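You operate a simulated robot arm through the tools that you are given. There is no shell and no other tool.

You are at the controls of a simulated robot arm. One attempt, no reset.

Task
Put the purple mic channel on air without any feedback.
Fine: before you unmute it: volume knob right down, both speaker switches off, ON AIR sign lit.

Only the result counts: the job must be done as asked and must still hold three seconds after the hand-in. Knocking over, shifting, dropping, spilling or breaking anything else fails it.

Robot
A 6-joint arm with a two-finger gripper, fixed in place. Base frame: the origin is on the floor under the middle of its stand, x ahead of it, y to its left, z up. Units: mm, rad, N and s.
It reaches about 940 mm from its shoulder. Its first joint turns from -2.897 to 2.897 rad. Payload 2.54 kg.
The TCP is the grasp point between the finger pads, 30 mm short of the fingertips. In the tool frame z runs along the fingers and y along their closing line. The gripper opens to 116 mm; its body begins 95 mm behind the TCP.
Orientation is that of the tool frame in the base frame, as [roll, pitch, yaw] about the fixed x, y, z axes, in that order (R = Rz(yaw) Ry(pitch) Rx(roll)). With the fingers straight down and closing along the base's y, the tool's x points along the base's -x, its y along +y and its z along -z.

Tools
- The arm moves only by the tool nudge_tool. Its argument "series" is a list of rows, each a list of 7 numbers: the shift along the base's x, y, z in mm, then the turn, a rotation vector about the base's x, y, z in rad, then the closure, from 0 (fully open) to 1 (shut). In form: [[tx, ty, tz, wx, wy, wz, claw], ...]. A call has 1 to 20 rows; each row is the pose to reach, as a shift and turn from the pose commanded when the call began. Rows are played at 5 a second. More than 50 mm and 0.15 rad between two rows, or a gripper value outside its range, and nothing of the call is played. Where a pose cannot be reached the arm comes as near as it can. A force on the tool above 40 N (or 10 N above the force at the start of the call, whichever is more), or a blocked arm, ends the call early, and 0.2 s more pass. Each finger travels about 72 mm/s and halts on what it meets, pressing with about 45 N; the grip force reading is that of the motor and also rises with nothing between the fingers. The clock runs only during rows and for 0.2 s after the last one: add rows that repeat a pose to give the fingers time. It gives the time, the measured TCP pose, the force on the tool (base axes), the opening and the grip force at its end, in the units of the frame above (readings bear some noise), with the torque about the TCP (base axes, N m) and any sound that the robot's microphone picked up.
- Cameras (640 x 400 px; columns grow to the right, rows downward): "scene" is fixed at [50.1, 502.1, 1527.8]; the picture's right is [0.46, -0.89, 0.00], its down [-0.87, -0.45, -0.18] and it looks along [0.16, 0.08, -0.98] (base axes); focal length 288 px, centre (320, 200). "wrist" rides on the gripper at [69, -15, -122] in the tool frame; the picture's right is [0.21, 0.98, 0.00], its down [-0.83, 0.18, -0.53] and it looks along [-0.52, 0.11, 0.85] (tool axes); focal length 251 px, centre (320, 200). There is no depth. A picture from a camera that has moved, and an enlarged one, comes with that camera's place and axes in the base frame and with its lens.
- get_image(camera): a new picture of that camera. It takes no simulated time.
- enlarge(camera, box): a new picture of the part [left, top, right, bottom] of that camera's present view, enlarged. It takes no simulated time.
- job_done(): hands the job in; it is judged then, once.

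Nothing tells you positions but the pictures and the camera data. Unless the task says otherwise, let go and move clear before handing in.

The tools are called after "Emit:" as name(argument=value, ...) on one line, values as JSON. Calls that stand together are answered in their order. nudge_tool: Moves the arm, as the interface text tells. Its arguments: {"type":"object","properties":{"series":{"type":"array","items":{"type":"array","items":{"type":"number"}}}},"required":["series"]} The other tools are called the same way: get_image (camera) takes a picture; enlarge (camera, box) takes an enlarged picture of a part of a camera's view; job_done () hands the job in.

At the start:

```text
t: 0.0
tool_pos: [270.0, 360.2, 1037.2]
tcp_rot: [-3.141, 0.003, 3.141]
ft_force: [-0.7, -0.1, 0.8]
ft_torque: [0.0, 0.02, 0.0]
width: 116.4
grasp_force: 0.0
```

scene: 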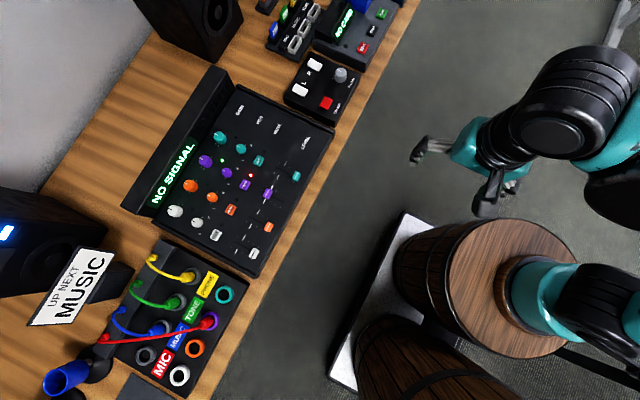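
wrist: 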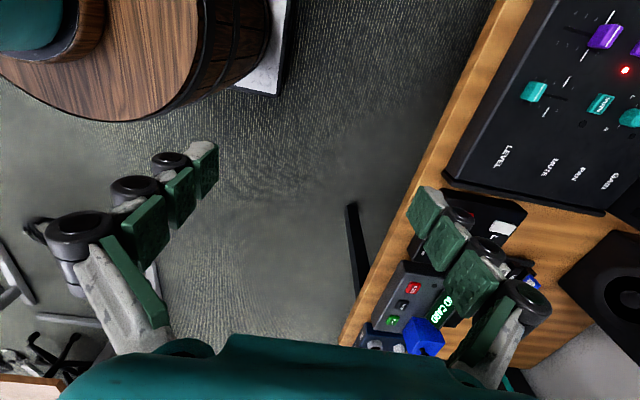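

I see a desk with a mixer (coloured channels), a patch panel, a small box with two white switches, a grey knob and a red button, speakers, and other devices. I'll enlarge the parts of the view to read labels before moving.

Emit:
enlarge(camera="scene", box=[120, 60, 340, 280])

Emit:
enlarge(camera="scene", box=[240, 0, 420, 130])

Emit:
enlarge(camera="scene", box=[0, 220, 260, 400])

Emit:
enlarge(camera="wrist", box=[340, 0, 640, 380])

```text
1.82 times, centred on (230, 170) of scene
camera zoom: at [50.1, 502.1, 1527.8], right [0.46, -0.89, 0.0], down [-0.87, -0.45, -0.18], along [0.16, 0.08, -0.98], focal length 524 px, centre (484, 254)
```

zoom: 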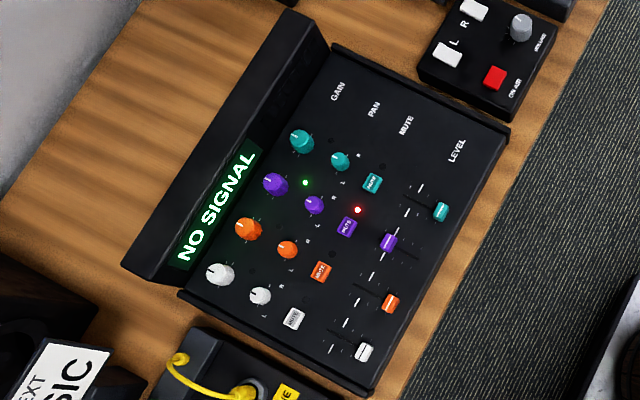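

```text
3.08 times, centred on (330, 65) of scene
camera zoom: at [50.1, 502.1, 1527.8], right [0.46, -0.89, 0.0], down [-0.87, -0.45, -0.18], along [0.16, 0.08, -0.98], focal length 887 px, centre (289, 615)
```

zoom: 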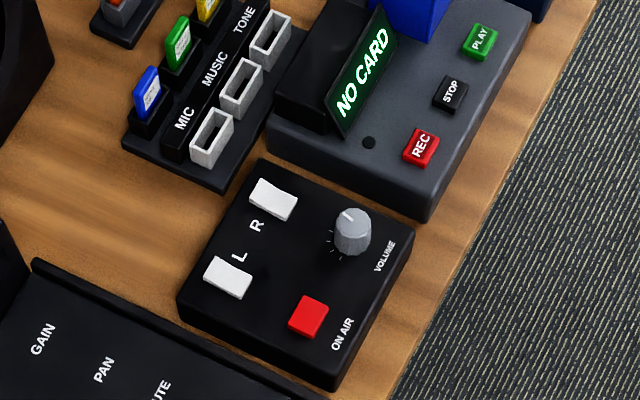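

```text
2.22 times, centred on (130, 310) of scene
camera zoom: at [50.1, 502.1, 1527.8], right [0.46, -0.89, 0.0], down [-0.87, -0.45, -0.18], along [0.16, 0.08, -0.98], focal length 641 px, centre (742, -44)
```

zoom: 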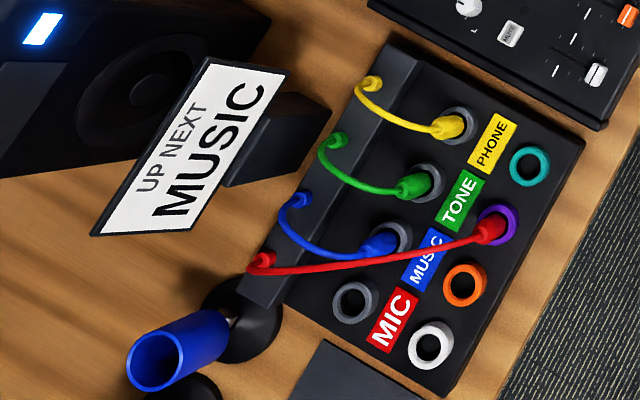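

```text
1.05 times, centred on (490, 190) of wrist (not enlarged: the box is as wide or as high as the picture)
camera zoom: at [200.7, 345.5, 1160.7], right [-0.21, 0.98, 0.0], down [0.83, 0.18, 0.53], along [0.52, 0.11, -0.85], focal length 265 px, centre (141, 210)
```

zoom: 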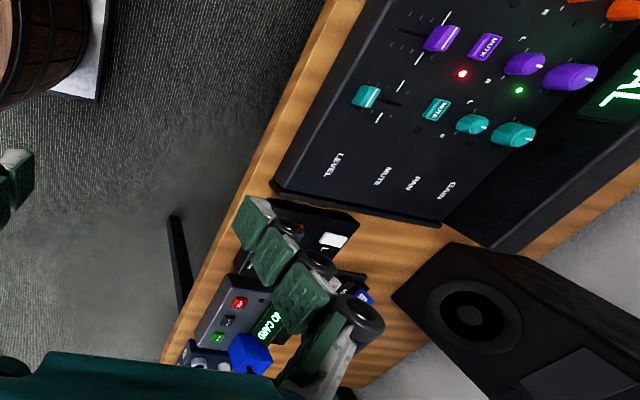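

The mic cable (red) is patched into the purple channel; purple's red mute LED is lit. The control box (L/R rockers, volume knob, ON AIR button) sits right of the mixer. I'll move the wrist camera over it, staying high.

Emit:
nudge_tool(series=[[15, 40, 0, 0, 0, 0, 0], [30, 80, 0, 0, 0, 0, 0], [45, 120, 0, 0, 0, 0, 0], [60, 160, 0, 0, 0, 0, 0], [75, 200, 0, 0, 0, 0, 0], [90, 240, 0, 0, 0, 0, 0], [90, 240, 0, 0, 0, 0, 0]])

Emit:
get_image(camera="wrist")

Emit:
get_image(camera="scene")

```text
t: 1.6
tool_pos: [358.0, 598.7, 1037.7]
tcp_rot: [-3.141, 0.0, -3.141]
ft_force: [0.2, 0.1, 0.3]
ft_torque: [0.01, 0.0, 0.01]
width: 116.1
grasp_force: 0.0
```

```text
taken
camera wrist: at [288.5, 584.3, 1160.3], right [-0.21, 0.98, 0.0], down [0.83, 0.18, 0.53], along [0.52, 0.11, -0.85], focal length 251 px, centre (320, 200)
```

wrist: 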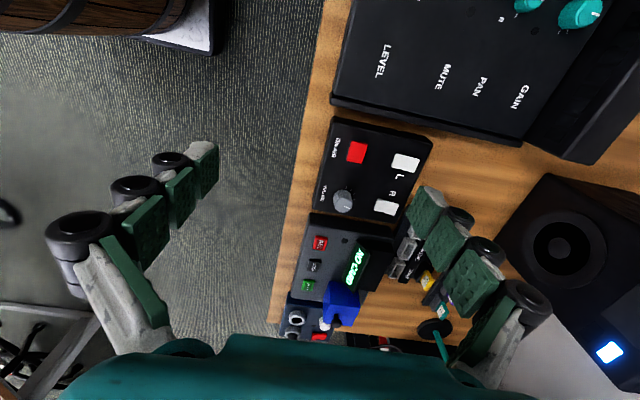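

```text
taken
```

scene: 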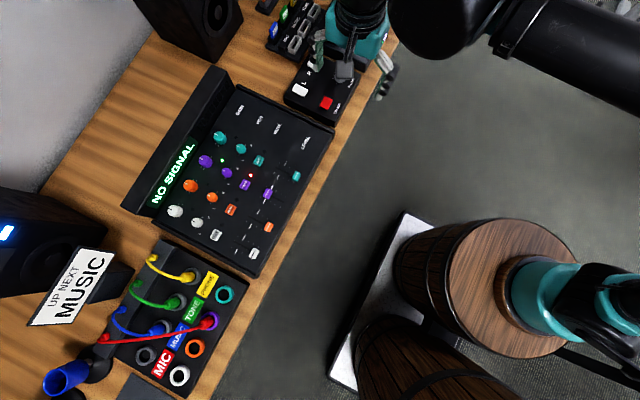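

The wrist camera now sees the control box clearly. I'll zoom in to read the rocker and knob states.

Emit:
enlarge(camera="wrist", box=[300, 110, 440, 225])

Emit:
enlarge(camera="scene", box=[0, 0, 320, 100])

Emit:
enlarge(camera="wrist", box=[440, 150, 640, 400])

Emit:
enlarge(camera="wrist", box=[270, 210, 460, 380])

```text
3.48 times, centred on (370, 168) of wrist
camera zoom: at [288.5, 584.3, 1160.3], right [-0.21, 0.98, 0.0], down [0.83, 0.18, 0.53], along [0.52, 0.11, -0.85], focal length 875 px, centre (146, 313)
```

zoom: 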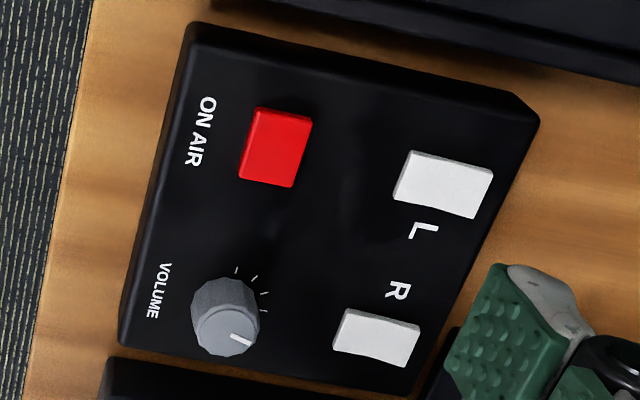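

```text
2.00 times, centred on (160, 50) of scene
camera zoom: at [50.1, 502.1, 1527.8], right [0.46, -0.89, 0.0], down [-0.87, -0.45, -0.18], along [0.16, 0.08, -0.98], focal length 577 px, centre (640, 500)
```

zoom: 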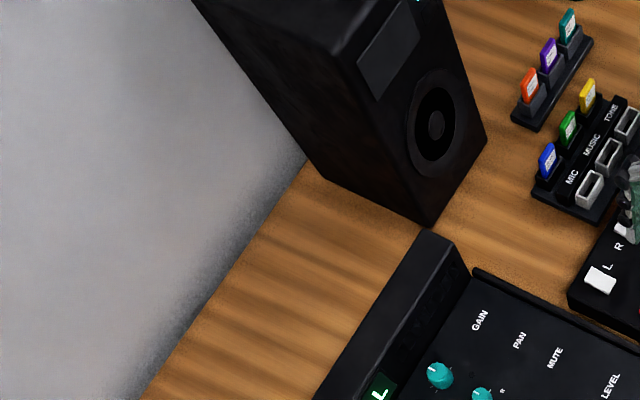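

```text
1.60 times, centred on (540, 275) of wrist
camera zoom: at [288.5, 584.3, 1160.3], right [-0.21, 0.98, 0.0], down [0.83, 0.18, 0.53], along [0.52, 0.11, -0.85], focal length 402 px, centre (-32, 80)
```

zoom: 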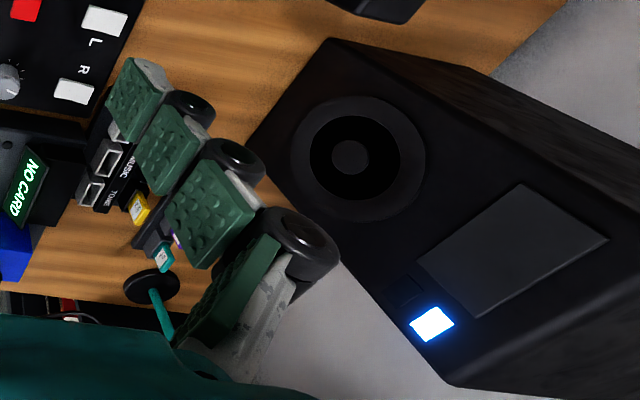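

```text
2.35 times, centred on (365, 295) of wrist
camera zoom: at [288.5, 584.3, 1160.3], right [-0.21, 0.98, 0.0], down [0.83, 0.18, 0.53], along [0.52, 0.11, -0.85], focal length 592 px, centre (214, -24)
```

zoom: 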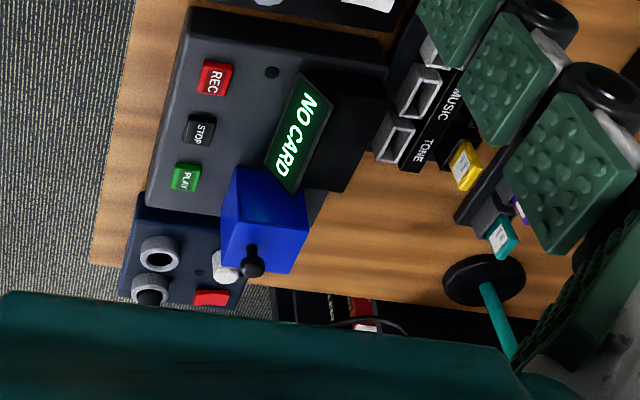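

Speaker LEDs (blue) look on, and the volume knob points up-right. I'll go closer to the control box for a precise second view and triangulation.

Emit:
nudge_tool(series=[[10, 15, -30, 0, 0, 0, 0], [20, 25, -60, 0, 0, 0, 0], [30, 35, -85, 0, 0, 0, 0], [30, 40, -100, 0, 0, 0, 0], [30, 40, -100, 0, 0, 0, 0]])

Emit:
get_image(camera="wrist")

Emit:
enlarge(camera="wrist", box=[290, 60, 490, 220])

```text
t: 2.8
tool_pos: [393.6, 639.5, 937.5]
tcp_rot: [-3.141, 0.0, -3.141]
ft_force: [-0.7, 0.5, -0.8]
ft_torque: [-0.04, -0.04, 0.0]
width: 115.8
grasp_force: 0.1
```

```text
taken
camera wrist: at [325.3, 626.3, 1060.3], right [-0.21, 0.98, 0.0], down [0.83, 0.18, 0.53], along [0.52, 0.11, -0.85], focal length 251 px, centre (320, 200)
```

wrist: 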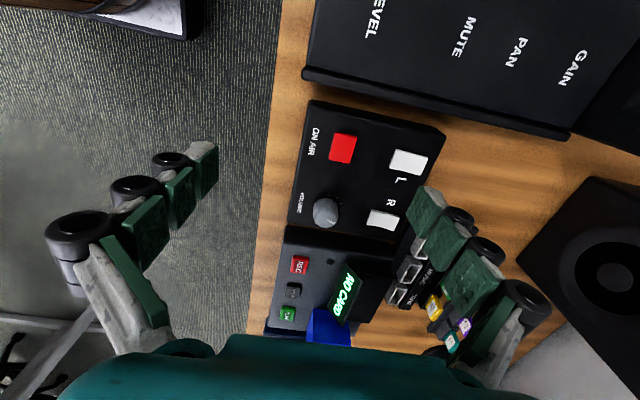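

```text
2.50 times, centred on (390, 140) of wrist
camera zoom: at [325.3, 626.3, 1060.3], right [-0.21, 0.98, 0.0], down [0.83, 0.18, 0.53], along [0.52, 0.11, -0.85], focal length 629 px, centre (145, 350)
```

zoom: 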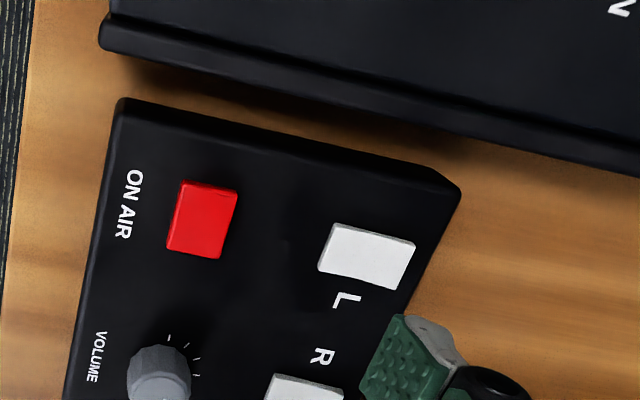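

I'll zoom tightly onto the rockers and the knob to judge their tilt and the pointer angle.

Emit:
enlarge(camera="wrist", box=[360, 140, 440, 190])

Emit:
enlarge(camera="wrist", box=[290, 180, 370, 230])

Emit:
enlarge(camera="wrist", box=[350, 195, 430, 245])

Emit:
enlarge(camera="wrist", box=[30, 120, 230, 330])

```text
8.00 times, centred on (400, 165) of wrist
camera zoom: at [325.3, 626.3, 1060.3], right [-0.21, 0.98, 0.0], down [0.83, 0.18, 0.53], along [0.52, 0.11, -0.85], focal length 2012 px, centre (-320, 480)
```

zoom: 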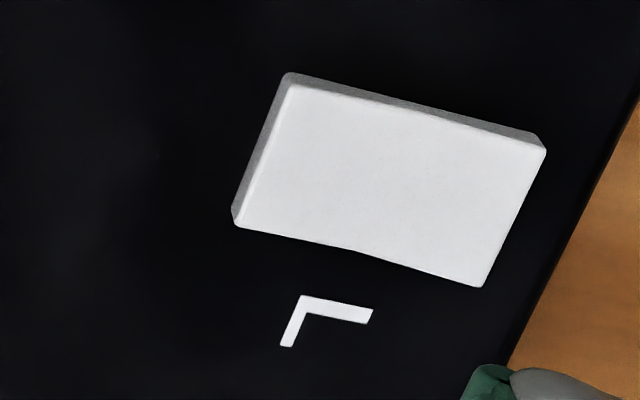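

```text
8.00 times, centred on (330, 205) of wrist
camera zoom: at [325.3, 626.3, 1060.3], right [-0.21, 0.98, 0.0], down [0.83, 0.18, 0.53], along [0.52, 0.11, -0.85], focal length 2012 px, centre (240, 160)
```

zoom: 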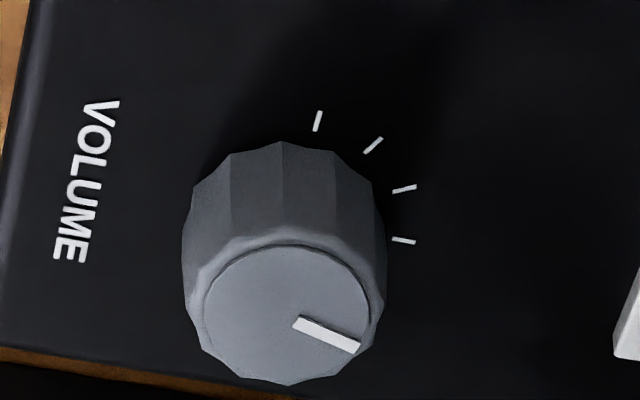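

```text
8.00 times, centred on (390, 220) of wrist
camera zoom: at [325.3, 626.3, 1060.3], right [-0.21, 0.98, 0.0], down [0.83, 0.18, 0.53], along [0.52, 0.11, -0.85], focal length 2012 px, centre (-240, 40)
```

zoom: 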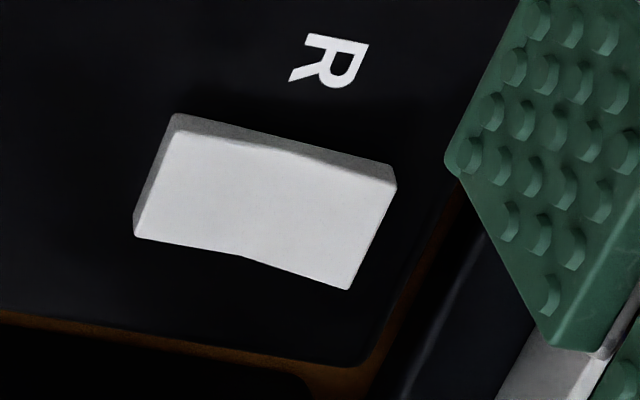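

```text
1.90 times, centred on (130, 225) of wrist
camera zoom: at [325.3, 626.3, 1060.3], right [-0.21, 0.98, 0.0], down [0.83, 0.18, 0.53], along [0.52, 0.11, -0.85], focal length 479 px, centre (682, 152)
```

zoom: 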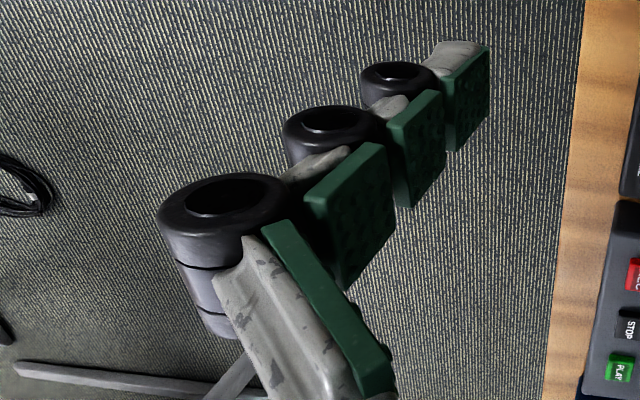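

Layout (base frame, mm): red ON AIR ≈ (420, 673), knob ≈ (513, 674), L rocker ≈ (421, 755), R rocker ≈ (510, 754), tops near z ≈ 780. The far (+y) rocker ends look raised. I'll close the fingers and shift sideways for a wider-baseline view.

Emit:
nudge_tool(series=[[0, 25, 0, 0, 0, 0, 0.5], [0, 50, 0, 0, 0, 0, 1], [0, 75, 0, 0, 0, 0, 1], [0, 95, 0, 0, 0, 0, 1], [0, 95, 0, 0, 0, 0, 1], [0, 95, 0, 0, 0, 0, 1], [0, 95, 0, 0, 0, 0, 1]])

Emit:
get_image(camera="wrist")

Emit:
enlarge(camera="wrist", box=[200, 60, 400, 185])

Emit:
get_image(camera="scene")

```text
t: 4.4
tool_pos: [390.9, 736.3, 938.9]
tcp_rot: [-3.141, 0.001, -3.141]
ft_force: [0.3, -0.6, -0.6]
ft_torque: [-0.02, 0.02, 0.01]
width: 0.0
grasp_force: 28.5
```

```text
taken
camera wrist: at [321.5, 721.4, 1060.9], right [-0.21, 0.98, 0.0], down [0.83, 0.18, 0.53], along [0.52, 0.11, -0.85], focal length 251 px, centre (320, 200)
```

wrist: 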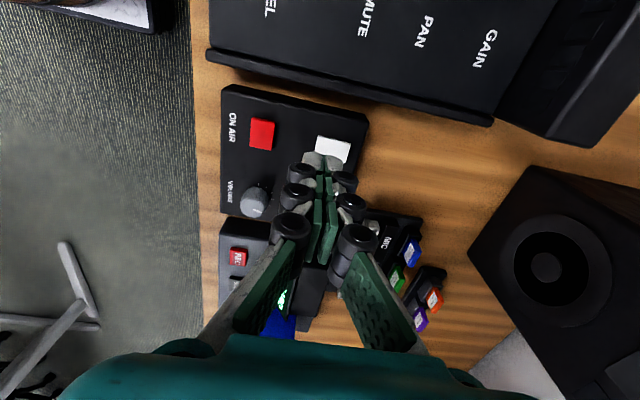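

```text
3.20 times, centred on (300, 122) of wrist
camera zoom: at [321.5, 721.4, 1060.9], right [-0.21, 0.98, 0.0], down [0.83, 0.18, 0.53], along [0.52, 0.11, -0.85], focal length 805 px, centre (384, 448)
```

zoom: 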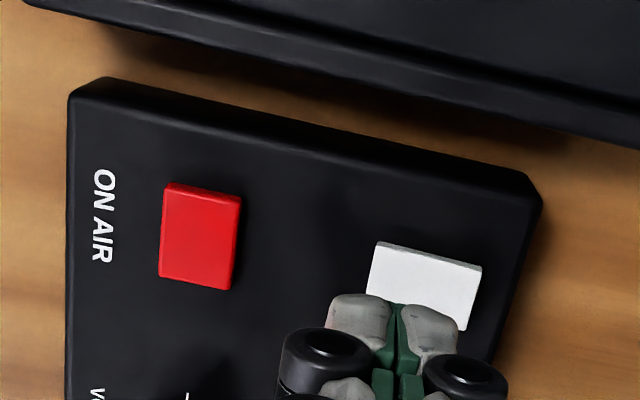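

```text
taken
```

scene: 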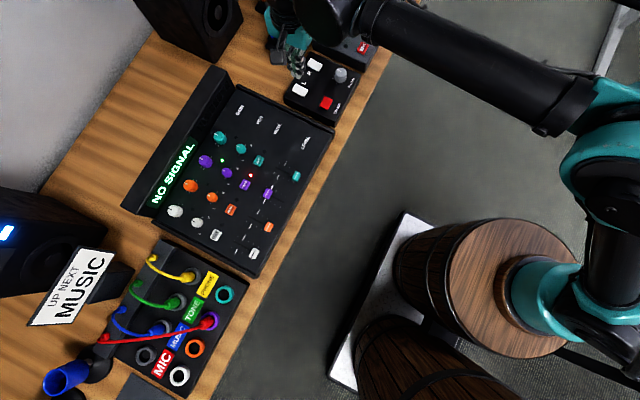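

Triangulation gives the red button top at about (423, 675, 773); rockers L (424, 758) and R (515, 757); knob (517, 675). I'll position the closed fingertips over the far end of the L rocker.

Emit:
nudge_tool(series=[[15, 18, -20, 0, 0, 0, 1], [33, 37, -50, 0, 0, 0, 1], [33, 37, -85, 0, 0, 0, 1], [33, 37, -105, 0, 0, 0, 1], [33, 37, -105, 0, 0, 0, 1]])

Emit:
get_image(camera="wrist")

Emit:
enlarge(camera="wrist", box=[240, 100, 400, 200])

Emit:
enlarge(camera="scene", box=[260, 30, 380, 130])

```text
t: 5.6
tool_pos: [423.0, 771.5, 833.8]
tcp_rot: [-3.141, 0.001, 3.141]
ft_force: [0.7, 1.0, -0.1]
ft_torque: [-0.01, 0.02, 0.0]
width: 0.0
grasp_force: 29.0
```

```text
taken
camera wrist: at [353.9, 758.0, 956.6], right [-0.21, 0.98, 0.0], down [0.83, 0.18, 0.53], along [0.52, 0.11, -0.85], focal length 251 px, centre (320, 200)
```

wrist: 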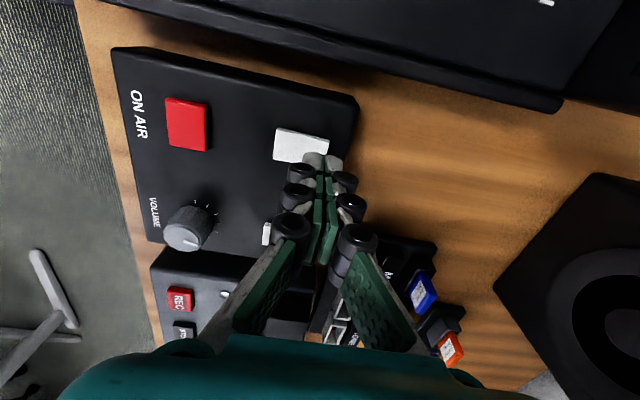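

```text
4.00 times, centred on (320, 150) of wrist
camera zoom: at [353.9, 758.0, 956.6], right [-0.21, 0.98, 0.0], down [0.83, 0.18, 0.53], along [0.52, 0.11, -0.85], focal length 1006 px, centre (320, 400)
```

zoom: 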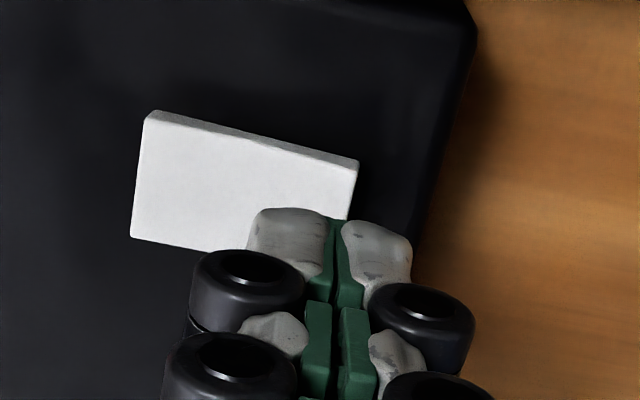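

```text
4.00 times, centred on (320, 80) of scene
camera zoom: at [50.1, 502.1, 1527.8], right [0.46, -0.89, 0.0], down [-0.87, -0.45, -0.18], along [0.16, 0.08, -0.98], focal length 1154 px, centre (320, 680)
```

zoom: 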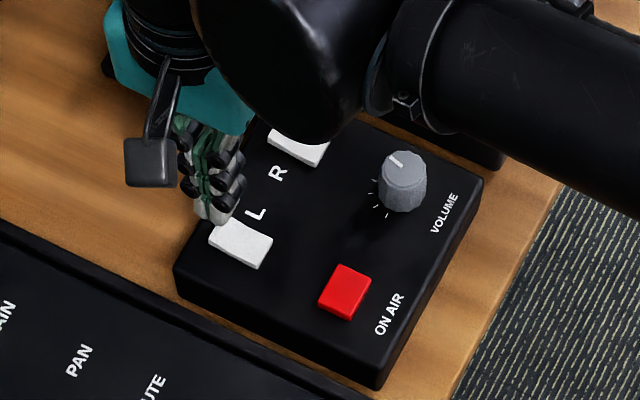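

The tip is about 25 mm above the raised far end of the L rocker. I'll press slowly, watching the force.

Emit:
nudge_tool(series=[[-2, 3, -10, 0, 0, 0, 1], [-2, 3, -18, 0, 0, 0, 1], [-2, 3, -22, 0, 0, 0, 1], [-2, 3, -25, 0, 0, 0, 1], [-2, 3, -27, 0, 0, 0, 1], [-2, 3, -29, 0, 0, 0, 1], [-2, 3, -31, 0, 0, 0, 1]])

Emit:
enlarge(camera="wrist", box=[240, 100, 400, 200])

Emit:
enlarge(camera="scene", box=[0, 200, 60, 260])

```text
t: 7.2
tool_pos: [421.0, 775.6, 804.3]
tcp_rot: [3.139, 0.0, -3.141]
ft_force: [0.1, 7.3, 23.6]
ft_torque: [0.04, -0.01, 0.0]
width: 0.2
grasp_force: 28.3
```

```text
4.00 times, centred on (320, 150) of wrist
camera zoom: at [352.2, 760.6, 926.2], right [-0.21, 0.98, 0.0], down [0.83, 0.18, 0.53], along [0.52, 0.12, -0.85], focal length 1006 px, centre (320, 400)
```

zoom: 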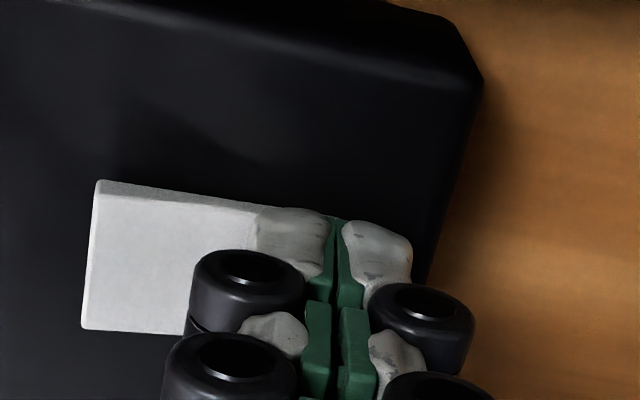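

```text
6.67 times, centred on (30, 230) of scene
camera zoom: at [50.1, 502.1, 1527.8], right [0.46, -0.89, 0.0], down [-0.87, -0.45, -0.18], along [0.16, 0.08, -0.98], focal length 1923 px, centre (2253, 0)
```

zoom: 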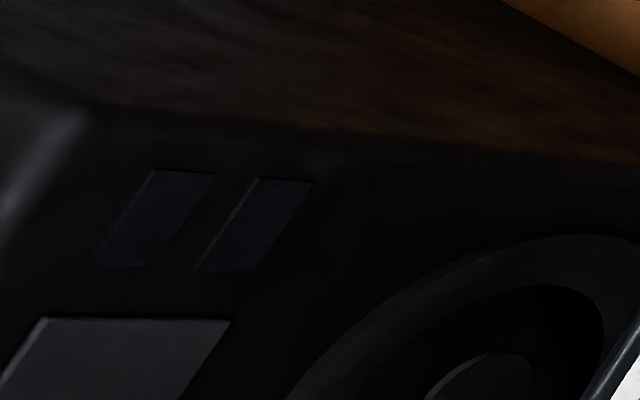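

The left speaker's blue light went out — L is off. I'll lift and move over the R rocker's far end.

Emit:
nudge_tool(series=[[0, 0, 25, 0, 0, 0, 1], [0, 0, 50, 0, 0, 0, 1], [45, 0, 50, 0, 0, 0, 1], [91, 0, 50, 0, 0, 0, 1], [91, 0, 50, 0, 0, 0, 1]])

Emit:
get_image(camera="wrist")

Emit:
enlarge(camera="wrist", box=[240, 100, 400, 200])

Emit:
enlarge(camera="scene", box=[220, 0, 380, 130])

```text
t: 8.4
tool_pos: [511.8, 774.6, 849.8]
tcp_rot: [-3.141, 0.001, -3.141]
ft_force: [-0.1, 0.6, 0.2]
ft_torque: [-0.01, 0.02, 0.03]
width: 0.0
grasp_force: 28.9
```

```text
taken
camera wrist: at [442.7, 760.0, 972.0], right [-0.21, 0.98, 0.0], down [0.83, 0.18, 0.53], along [0.52, 0.11, -0.85], focal length 251 px, centre (320, 200)
```

wrist: 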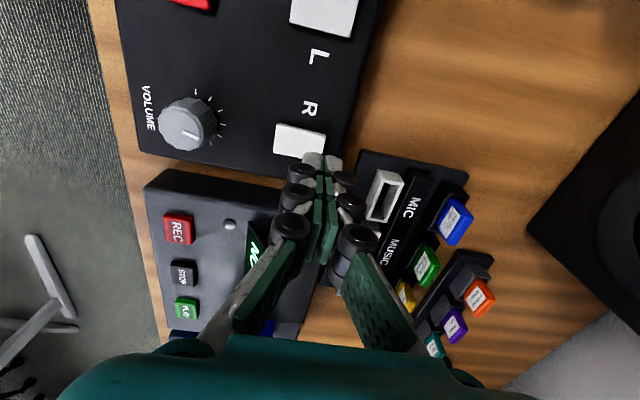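

```text
4.00 times, centred on (320, 150) of wrist
camera zoom: at [442.7, 760.0, 972.0], right [-0.21, 0.98, 0.0], down [0.83, 0.18, 0.53], along [0.52, 0.11, -0.85], focal length 1006 px, centre (320, 400)
```

zoom: 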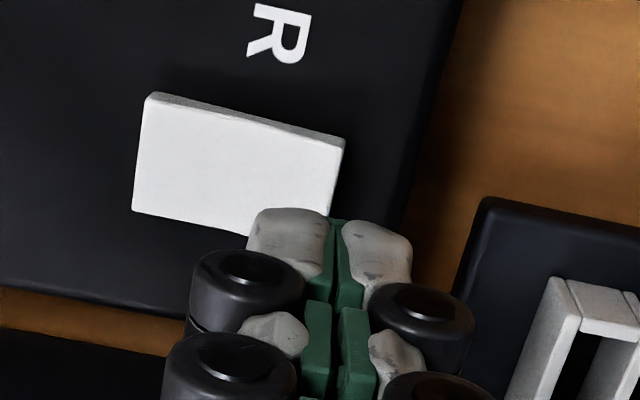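

```text
3.08 times, centred on (300, 65) of scene
camera zoom: at [50.1, 502.1, 1527.8], right [0.46, -0.89, 0.0], down [-0.87, -0.45, -0.18], along [0.16, 0.08, -0.98], focal length 887 px, centre (382, 615)
```

zoom: 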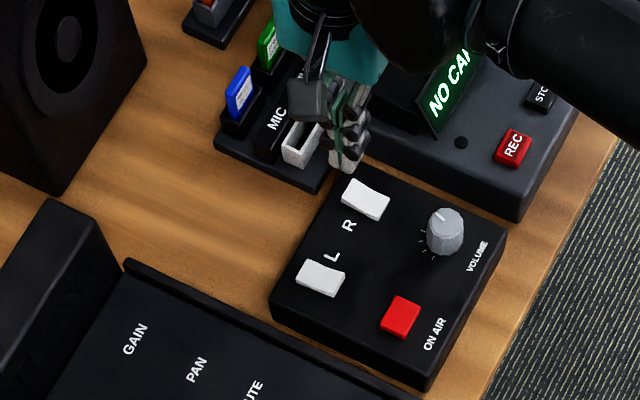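

R rocker is centred at about (512, 758); the tip is over its far end with clearance to the card-slot block. Pressing down slowly.

Emit:
nudge_tool(series=[[0, 1, -15, 0, 0, 0, 1], [0, 1, -30, 0, 0, 0, 1], [0, 1, -36, 0, 0, 0, 1], [0, 1, -39, 0, 0, 0, 1], [0, 1, -41, 0, 0, 0, 1], [0, 1, -43, 0, 0, 0, 1], [0, 1, -45, 0, 0, 0, 1], [0, 1, -46.5, 0, 0, 0, 1]])

Emit:
get_image(camera="wrist")

Emit:
enlarge(camera="wrist", box=[240, 100, 400, 200])

```text
t: 10.2
tool_pos: [511.0, 776.7, 804.8]
tcp_rot: [-3.141, 0.001, -3.141]
ft_force: [-0.5, 0.3, 0.0]
ft_torque: [-0.03, 0.01, 0.02]
width: 0.0
grasp_force: 28.7
```

```text
taken
camera wrist: at [441.8, 761.7, 927.8], right [-0.21, 0.98, 0.0], down [0.83, 0.18, 0.53], along [0.52, 0.11, -0.85], focal length 251 px, centre (320, 200)
```

wrist: 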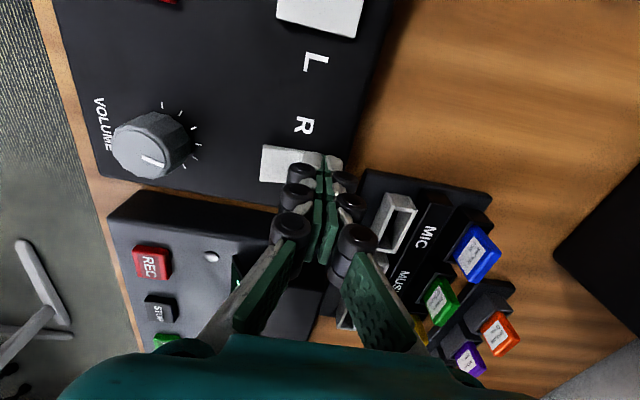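

```text
4.00 times, centred on (320, 150) of wrist
camera zoom: at [441.8, 761.7, 927.8], right [-0.21, 0.98, 0.0], down [0.83, 0.18, 0.53], along [0.52, 0.11, -0.85], focal length 1006 px, centre (320, 400)
```

zoom: 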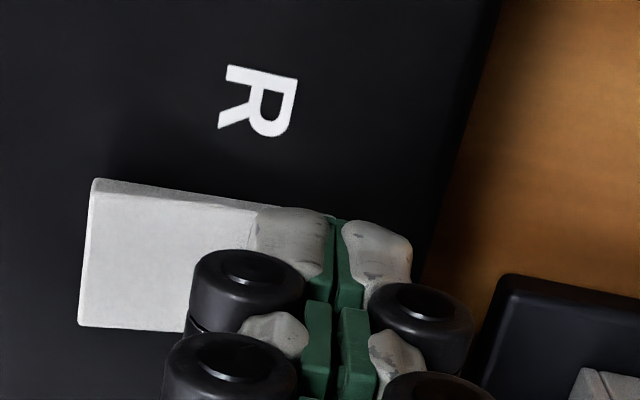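

The R rocker appears to have flipped (its near end is now up). I'll lift clear and back out to verify the R speaker light.

Emit:
nudge_tool(series=[[0, 0, 30, 0, 0, 0, 1], [0, 0, 70, 0, 0, 0, 1], [0, -30, 100, 0, 0, 0, 1], [-15, -65, 130, 0, 0, 0, 1], [-40, -100, 150, 0, 0, 0, 1], [-60, -130, 180, 0, 0, 0, 1], [-90, -150, 210, 0, 0, 0, 1], [-110, -160, 230, 0, 0, 0, 1], [-110, -160, 230, 0, 0, 0, 1]])

Emit:
get_image(camera="wrist")

Emit:
get_image(camera="scene")

Emit:
enlarge(camera="scene", box=[260, 40, 360, 130])

```text
t: 12.2
tool_pos: [404.4, 614.4, 1033.1]
tcp_rot: [-3.141, 0.0, 3.14]
ft_force: [0.1, 0.2, -0.2]
ft_torque: [0.03, 0.03, 0.01]
width: 0.1
grasp_force: 29.0
```

```text
taken
camera wrist: at [335.8, 600.2, 1156.5], right [-0.21, 0.98, 0.0], down [0.83, 0.18, 0.53], along [0.52, 0.11, -0.85], focal length 251 px, centre (320, 200)
```

wrist: 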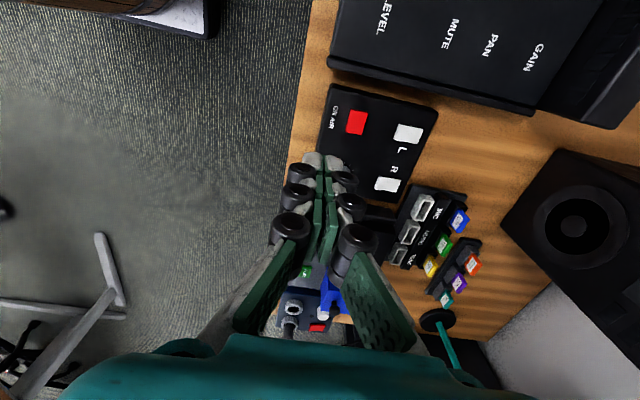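

```text
taken
```

scene: 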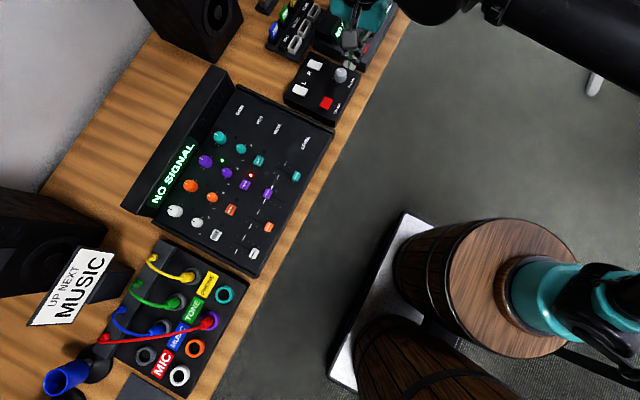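

```text
4.44 times, centred on (310, 85) of scene
camera zoom: at [50.1, 502.1, 1527.8], right [0.46, -0.89, 0.0], down [-0.87, -0.45, -0.18], along [0.16, 0.08, -0.98], focal length 1282 px, centre (364, 711)
```

zoom: 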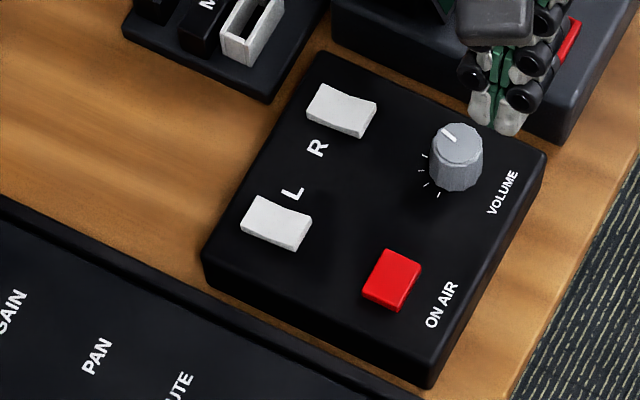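

Emit:
enlarge(camera="wrist", box=[500, 150, 640, 400])

Emit:
nudge_tool(series=[[-25, 20, 10, 0, 0, 0, 1], [-60, 30, 10, 0, 0, 0, 1], [-85, 30, 10, 0, 0, 0, 1], [-85, 30, 10, 0, 0, 0, 1]])

Emit:
get_image(camera="wrist")

```text
1.60 times, centred on (570, 275) of wrist
camera zoom: at [335.8, 600.2, 1156.5], right [-0.21, 0.98, 0.0], down [0.83, 0.18, 0.53], along [0.52, 0.11, -0.85], focal length 402 px, centre (-80, 80)
```

zoom: 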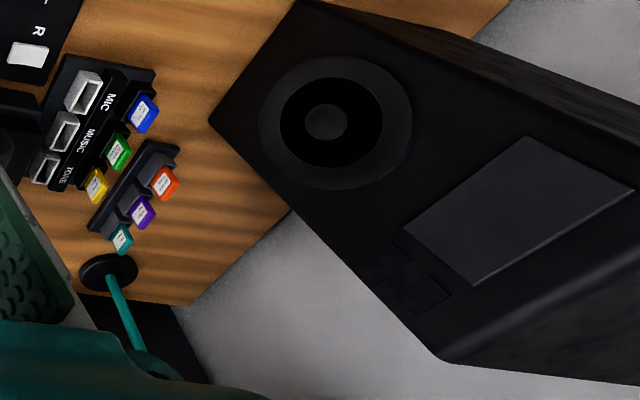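

```text
t: 13.2
tool_pos: [318.7, 644.7, 1044.7]
tcp_rot: [-3.141, -0.001, 3.142]
ft_force: [-0.5, -0.1, 0.3]
ft_torque: [0.0, -0.01, 0.01]
width: 0.0
grasp_force: 28.6
```

```text
taken
camera wrist: at [248.9, 630.5, 1166.6], right [-0.21, 0.98, 0.0], down [0.83, 0.18, 0.53], along [0.52, 0.11, -0.85], focal length 251 px, centre (320, 200)
```

wrist: 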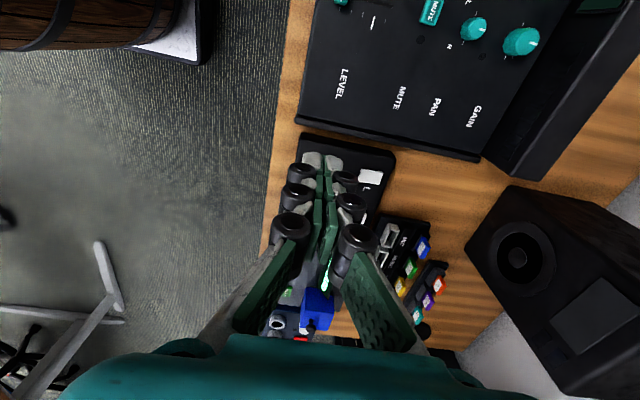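

Both speaker lights are now off, so L and R are off. Next is the volume knob: I'll move above it with fingers part-open and look closely for centring.

Emit:
nudge_tool(series=[[40, 6, -20, 0, 0, 0, 0.45], [80, 12, -40, 0, 0, 0, 0.45], [120, 18, -60, 0, 0, 0, 0.45], [160, 24, -80, 0, 0, 0, 0.45], [185, 28, -105, 0, 0, 0, 0.45], [198, 30, -125, 0, 0, 0, 0.45], [198, 30, -125, 0, 0, 0, 0.45], [198, 30, -125, 0, 0, 0, 0.45]])

Emit:
get_image(camera="wrist")

Emit:
enlarge(camera="wrist", box=[240, 100, 400, 200])

Emit:
enlarge(camera="scene", box=[260, 40, 400, 130])

```text
t: 15.0
tool_pos: [513.4, 679.6, 920.3]
tcp_rot: [3.141, 0.0, 3.141]
ft_force: [0.2, 0.0, -0.6]
ft_torque: [-0.01, -0.02, 0.01]
width: 63.8
grasp_force: 0.0
```

```text
taken
camera wrist: at [443.8, 664.1, 1042.8], right [-0.21, 0.98, 0.0], down [0.83, 0.18, 0.53], along [0.52, 0.11, -0.85], focal length 251 px, centre (320, 200)
```

wrist: 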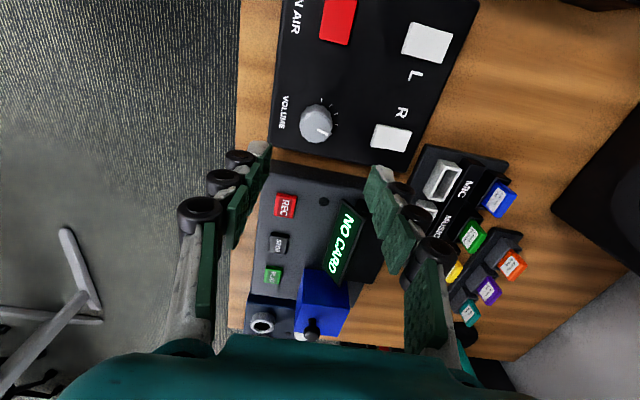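

```text
4.00 times, centred on (320, 150) of wrist
camera zoom: at [443.8, 664.1, 1042.8], right [-0.21, 0.98, 0.0], down [0.83, 0.18, 0.53], along [0.52, 0.11, -0.85], focal length 1006 px, centre (320, 400)
```

zoom: 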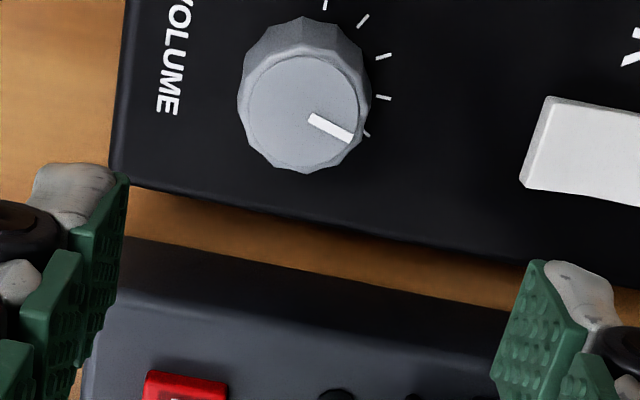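

```text
4.44 times, centred on (330, 85) of scene
camera zoom: at [50.1, 502.1, 1527.8], right [0.46, -0.89, 0.0], down [-0.87, -0.45, -0.18], along [0.16, 0.08, -0.98], focal length 1282 px, centre (276, 711)
```

zoom: 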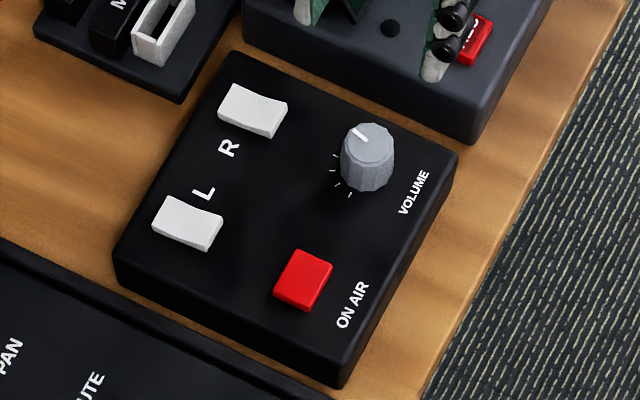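

I'll shift so the camera is directly above the knob — that gives its x,y independent of height.

Emit:
nudge_tool(series=[[35, 5, 5, 0, 0, 0, 0.45], [70, 10, 10, 0, 0, 0, 0.45], [70, 10, 10, 0, 0, 0, 0.45]])

Emit:
enlarge(camera="wrist", box=[260, 0, 420, 100])

Emit:
get_image(camera="wrist")

```text
t: 15.8
tool_pos: [585.6, 685.5, 928.1]
tcp_rot: [-3.141, 0.001, -3.141]
ft_force: [0.5, 0.1, 0.3]
ft_torque: [-0.02, 0.03, 0.0]
width: 63.6
grasp_force: 0.0
```

```text
4.00 times, centred on (340, 50) of wrist
camera zoom: at [515.6, 671.8, 1050.5], right [-0.21, 0.98, 0.0], down [0.83, 0.18, 0.53], along [0.52, 0.11, -0.85], focal length 1006 px, centre (240, 800)
```

zoom: 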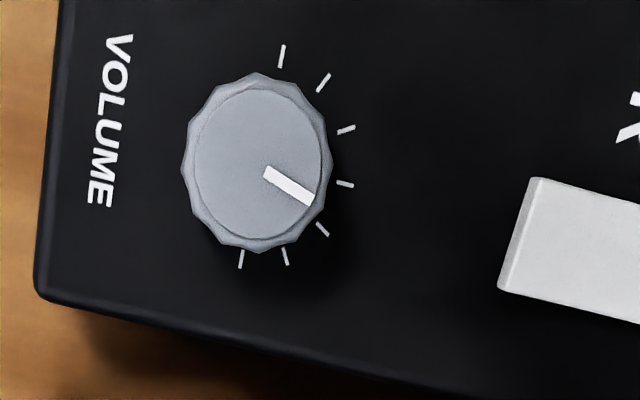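

```text
taken
camera wrist: at [515.6, 671.8, 1050.5], right [-0.21, 0.98, 0.0], down [0.83, 0.18, 0.53], along [0.52, 0.11, -0.85], focal length 251 px, centre (320, 200)
```

wrist: 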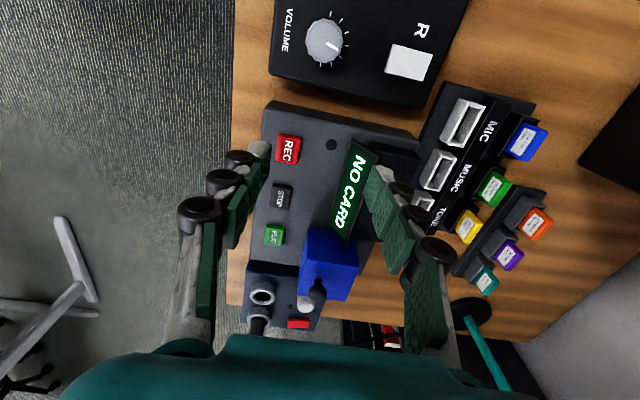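

The knob centre is at about (513.6, 675), top z ≈ 797, box top ≈ 770; ticks span from 9 o'clock to 3 o'clock, with the pointer at about +14° clockwise of straight-away. I need about 105° counter-clockwise, so I'll pre-rotate the gripper about -0.9 rad above the knob.

Emit:
nudge_tool(series=[[-15, -2, 0, 0, 0, -0.12, 0.45], [-30, -4, 0, 0, 0, -0.24, 0.45], [-45, -6, 0, 0, 0, -0.36, 0.45], [-60, -8, 0, 0, 0, -0.48, 0.45], [-72, -10.5, -10, 0, 0, -0.6, 0.45], [-72, -10.5, -20, 0, 0, -0.72, 0.45], [-72, -10.5, -30, 0, 0, -0.84, 0.45], [-72, -10.5, -30, 0, 0, -0.92, 0.45], [-72, -10.5, -30, 0, 0, -0.92, 0.45], [-72, -10.5, -30, 0, 0, -0.92, 0.45]])

Emit:
get_image(camera="wrist")

Emit:
enlarge(camera="wrist", box=[240, 80, 400, 180])

Emit:
get_image(camera="scene")

```text
t: 18.0
tool_pos: [513.1, 676.1, 900.6]
tcp_rot: [3.141, 0.0, 2.219]
ft_force: [0.2, 0.0, -0.6]
ft_torque: [0.02, 0.01, 0.01]
width: 63.7
grasp_force: 0.1
```

```text
taken
camera wrist: at [459.8, 722.4, 1022.4], right [0.65, 0.76, 0.0], down [0.64, -0.55, 0.53], along [0.41, -0.35, -0.85], focal length 251 px, centre (320, 200)
```

wrist: 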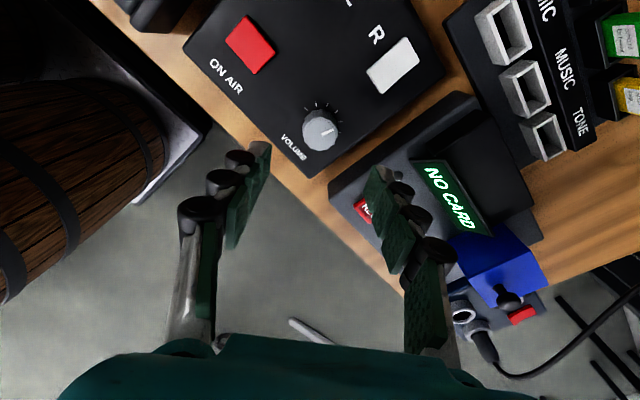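

```text
4.00 times, centred on (320, 130) of wrist
camera zoom: at [459.8, 722.4, 1022.4], right [0.65, 0.76, 0.0], down [0.64, -0.55, 0.53], along [0.41, -0.35, -0.85], focal length 1006 px, centre (320, 480)
```

zoom: 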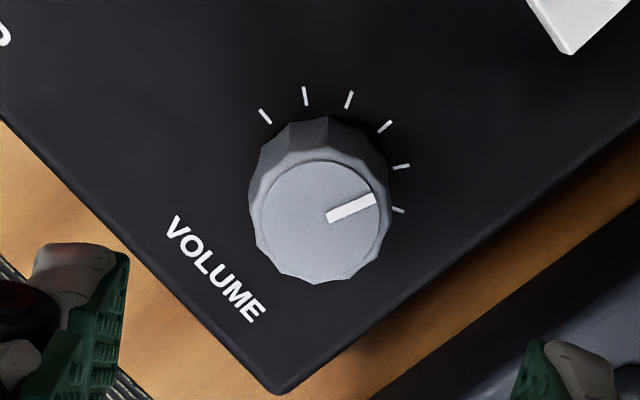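

```text
taken
```

scene: 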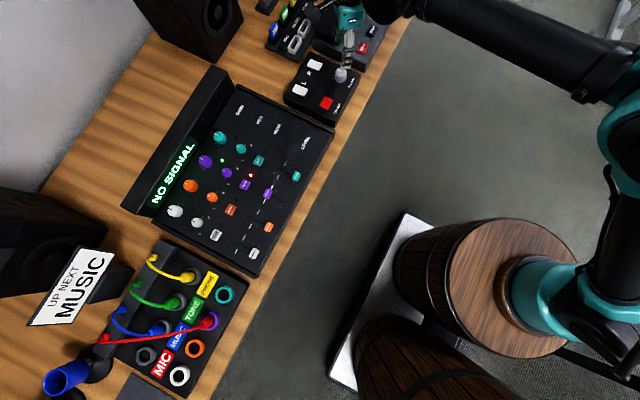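

The view confirms the knob centre near (514, 675.5), directly below the TCP. Descending around it with fingers open.

Emit:
nudge_tool(series=[[0.7, -0.6, -25, 0, 0, 0, 0.45], [0.7, -0.6, -50, 0, 0, 0, 0.45], [0.7, -0.6, -70, 0, 0, 0, 0.45], [0.7, -0.6, -82, 0, 0, 0, 0.45], [0.7, -0.6, -90, 0, 0, 0, 0.45], [0.7, -0.6, -95, 0, 0, 0, 0.45], [0.7, -0.6, -95, 0, 0, 0, 0.45], [0.7, -0.6, -95, 0, 0, 0, 0.45]])

Emit:
get_image(camera="wrist")

Emit:
enlarge(camera="wrist", box=[240, 110, 400, 210])

Emit:
enlarge(camera="scene", box=[270, 30, 400, 130])

```text
t: 19.8
tool_pos: [513.9, 674.3, 805.5]
tcp_rot: [3.141, 0.0, 2.222]
ft_force: [-0.2, 0.3, -0.1]
ft_torque: [0.0, -0.01, 0.03]
width: 63.6
grasp_force: 0.0
```

```text
taken
camera wrist: at [459.3, 721.4, 928.3], right [0.65, 0.76, 0.0], down [0.64, -0.55, 0.53], along [0.41, -0.35, -0.85], focal length 251 px, centre (320, 200)
```

wrist: 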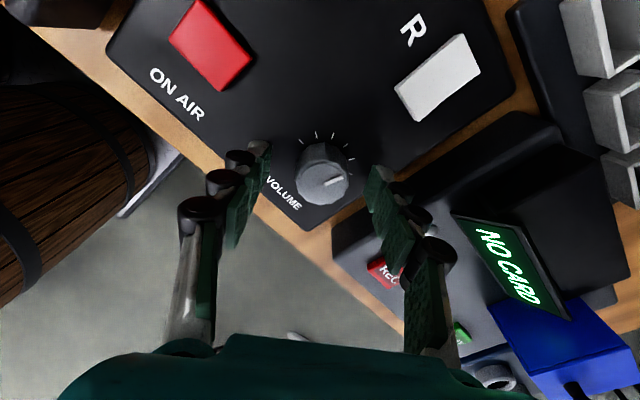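

```text
4.00 times, centred on (320, 160) of wrist
camera zoom: at [459.3, 721.4, 928.3], right [0.65, 0.76, 0.0], down [0.64, -0.55, 0.53], along [0.41, -0.35, -0.85], focal length 1006 px, centre (320, 360)
```

zoom: 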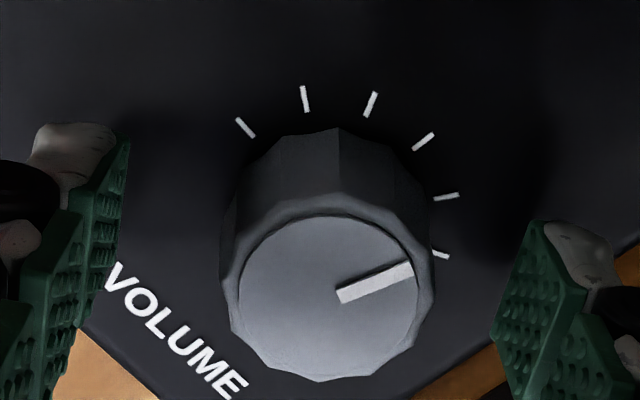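

```text
4.00 times, centred on (335, 80) of scene
camera zoom: at [50.1, 502.1, 1527.8], right [0.46, -0.89, 0.0], down [-0.87, -0.45, -0.18], along [0.16, 0.08, -0.98], focal length 1154 px, centre (260, 680)
```

zoom: 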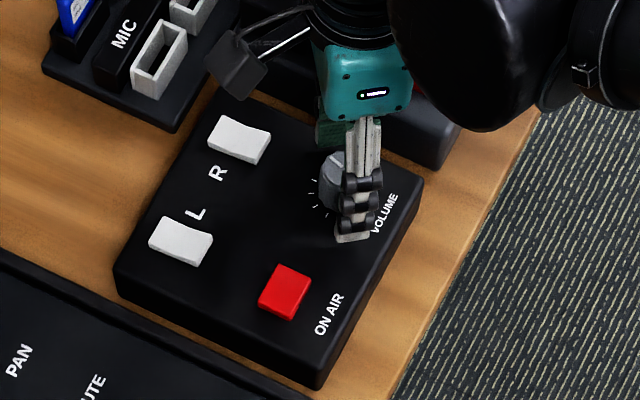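

The fingers straddle the knob. Closing the grip on it.

Emit:
nudge_tool(series=[[0.4, 1, 0, 0, 0, 0, 0.6], [0.4, 1, 0, 0, 0, 0, 0.7], [0.4, 1, 0, 0, 0, 0, 0.8], [0.4, 1, 0, 0, 0, 0, 0.8], [0.4, 1, 0, 0, 0, 0, 0.8]])

Emit:
enlarge(camera="wrist", box=[240, 110, 400, 210])

```text
t: 21.0
tool_pos: [514.6, 676.9, 805.9]
tcp_rot: [3.141, 0.001, 2.222]
ft_force: [0.2, -0.2, -0.8]
ft_torque: [-0.01, -0.03, -0.03]
width: 32.3
grasp_force: 45.3
```

```text
4.00 times, centred on (320, 160) of wrist
camera zoom: at [460.1, 722.9, 928.3], right [0.65, 0.76, 0.0], down [0.64, -0.55, 0.53], along [0.41, -0.35, -0.85], focal length 1006 px, centre (320, 360)
```

zoom: 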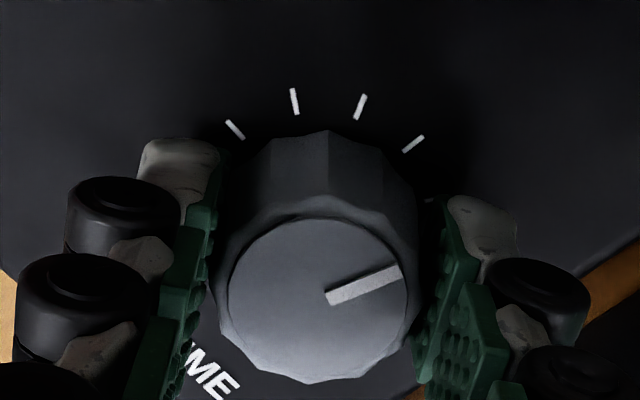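

Good grip (32 mm, 45 N, no side load). Now I turn counter-clockwise, first part.

Emit:
nudge_tool(series=[[0, 0, 0, 0, 0, 0.1, 0.8], [0, 0, 0, 0, 0, 0.2, 0.8], [0, 0, 0, 0, 0, 0.3, 0.8], [0, 0, 0, 0, 0, 0.4, 0.8], [0, 0, 0, 0, 0, 0.5, 0.8], [0, 0, 0, 0, 0, 0.6, 0.8], [0, 0, 0, 0, 0, 0.7, 0.8], [0, 0, 0, 0, 0, 0.8, 0.8], [0, 0, 0, 0, 0, 0.8, 0.8]])

Emit:
enlarge(camera="wrist", box=[240, 110, 400, 210])

```text
t: 23.0
tool_pos: [514.4, 674.8, 805.9]
tcp_rot: [-3.139, -0.001, 3.023]
ft_force: [-9.0, -12.8, -10.6]
ft_torque: [-0.46, 0.23, -0.01]
width: 32.3
grasp_force: 45.5
```

```text
4.00 times, centred on (320, 160) of wrist
camera zoom: at [443.1, 669.3, 928.4], right [-0.1, 1.0, 0.0], down [0.84, 0.08, 0.53], along [0.53, 0.05, -0.85], focal length 1006 px, centre (320, 360)
```

zoom: 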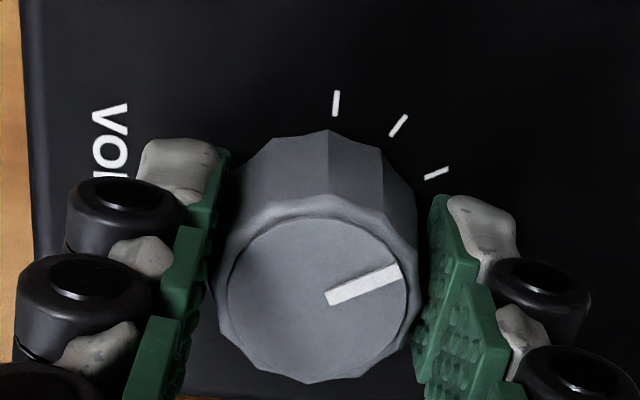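

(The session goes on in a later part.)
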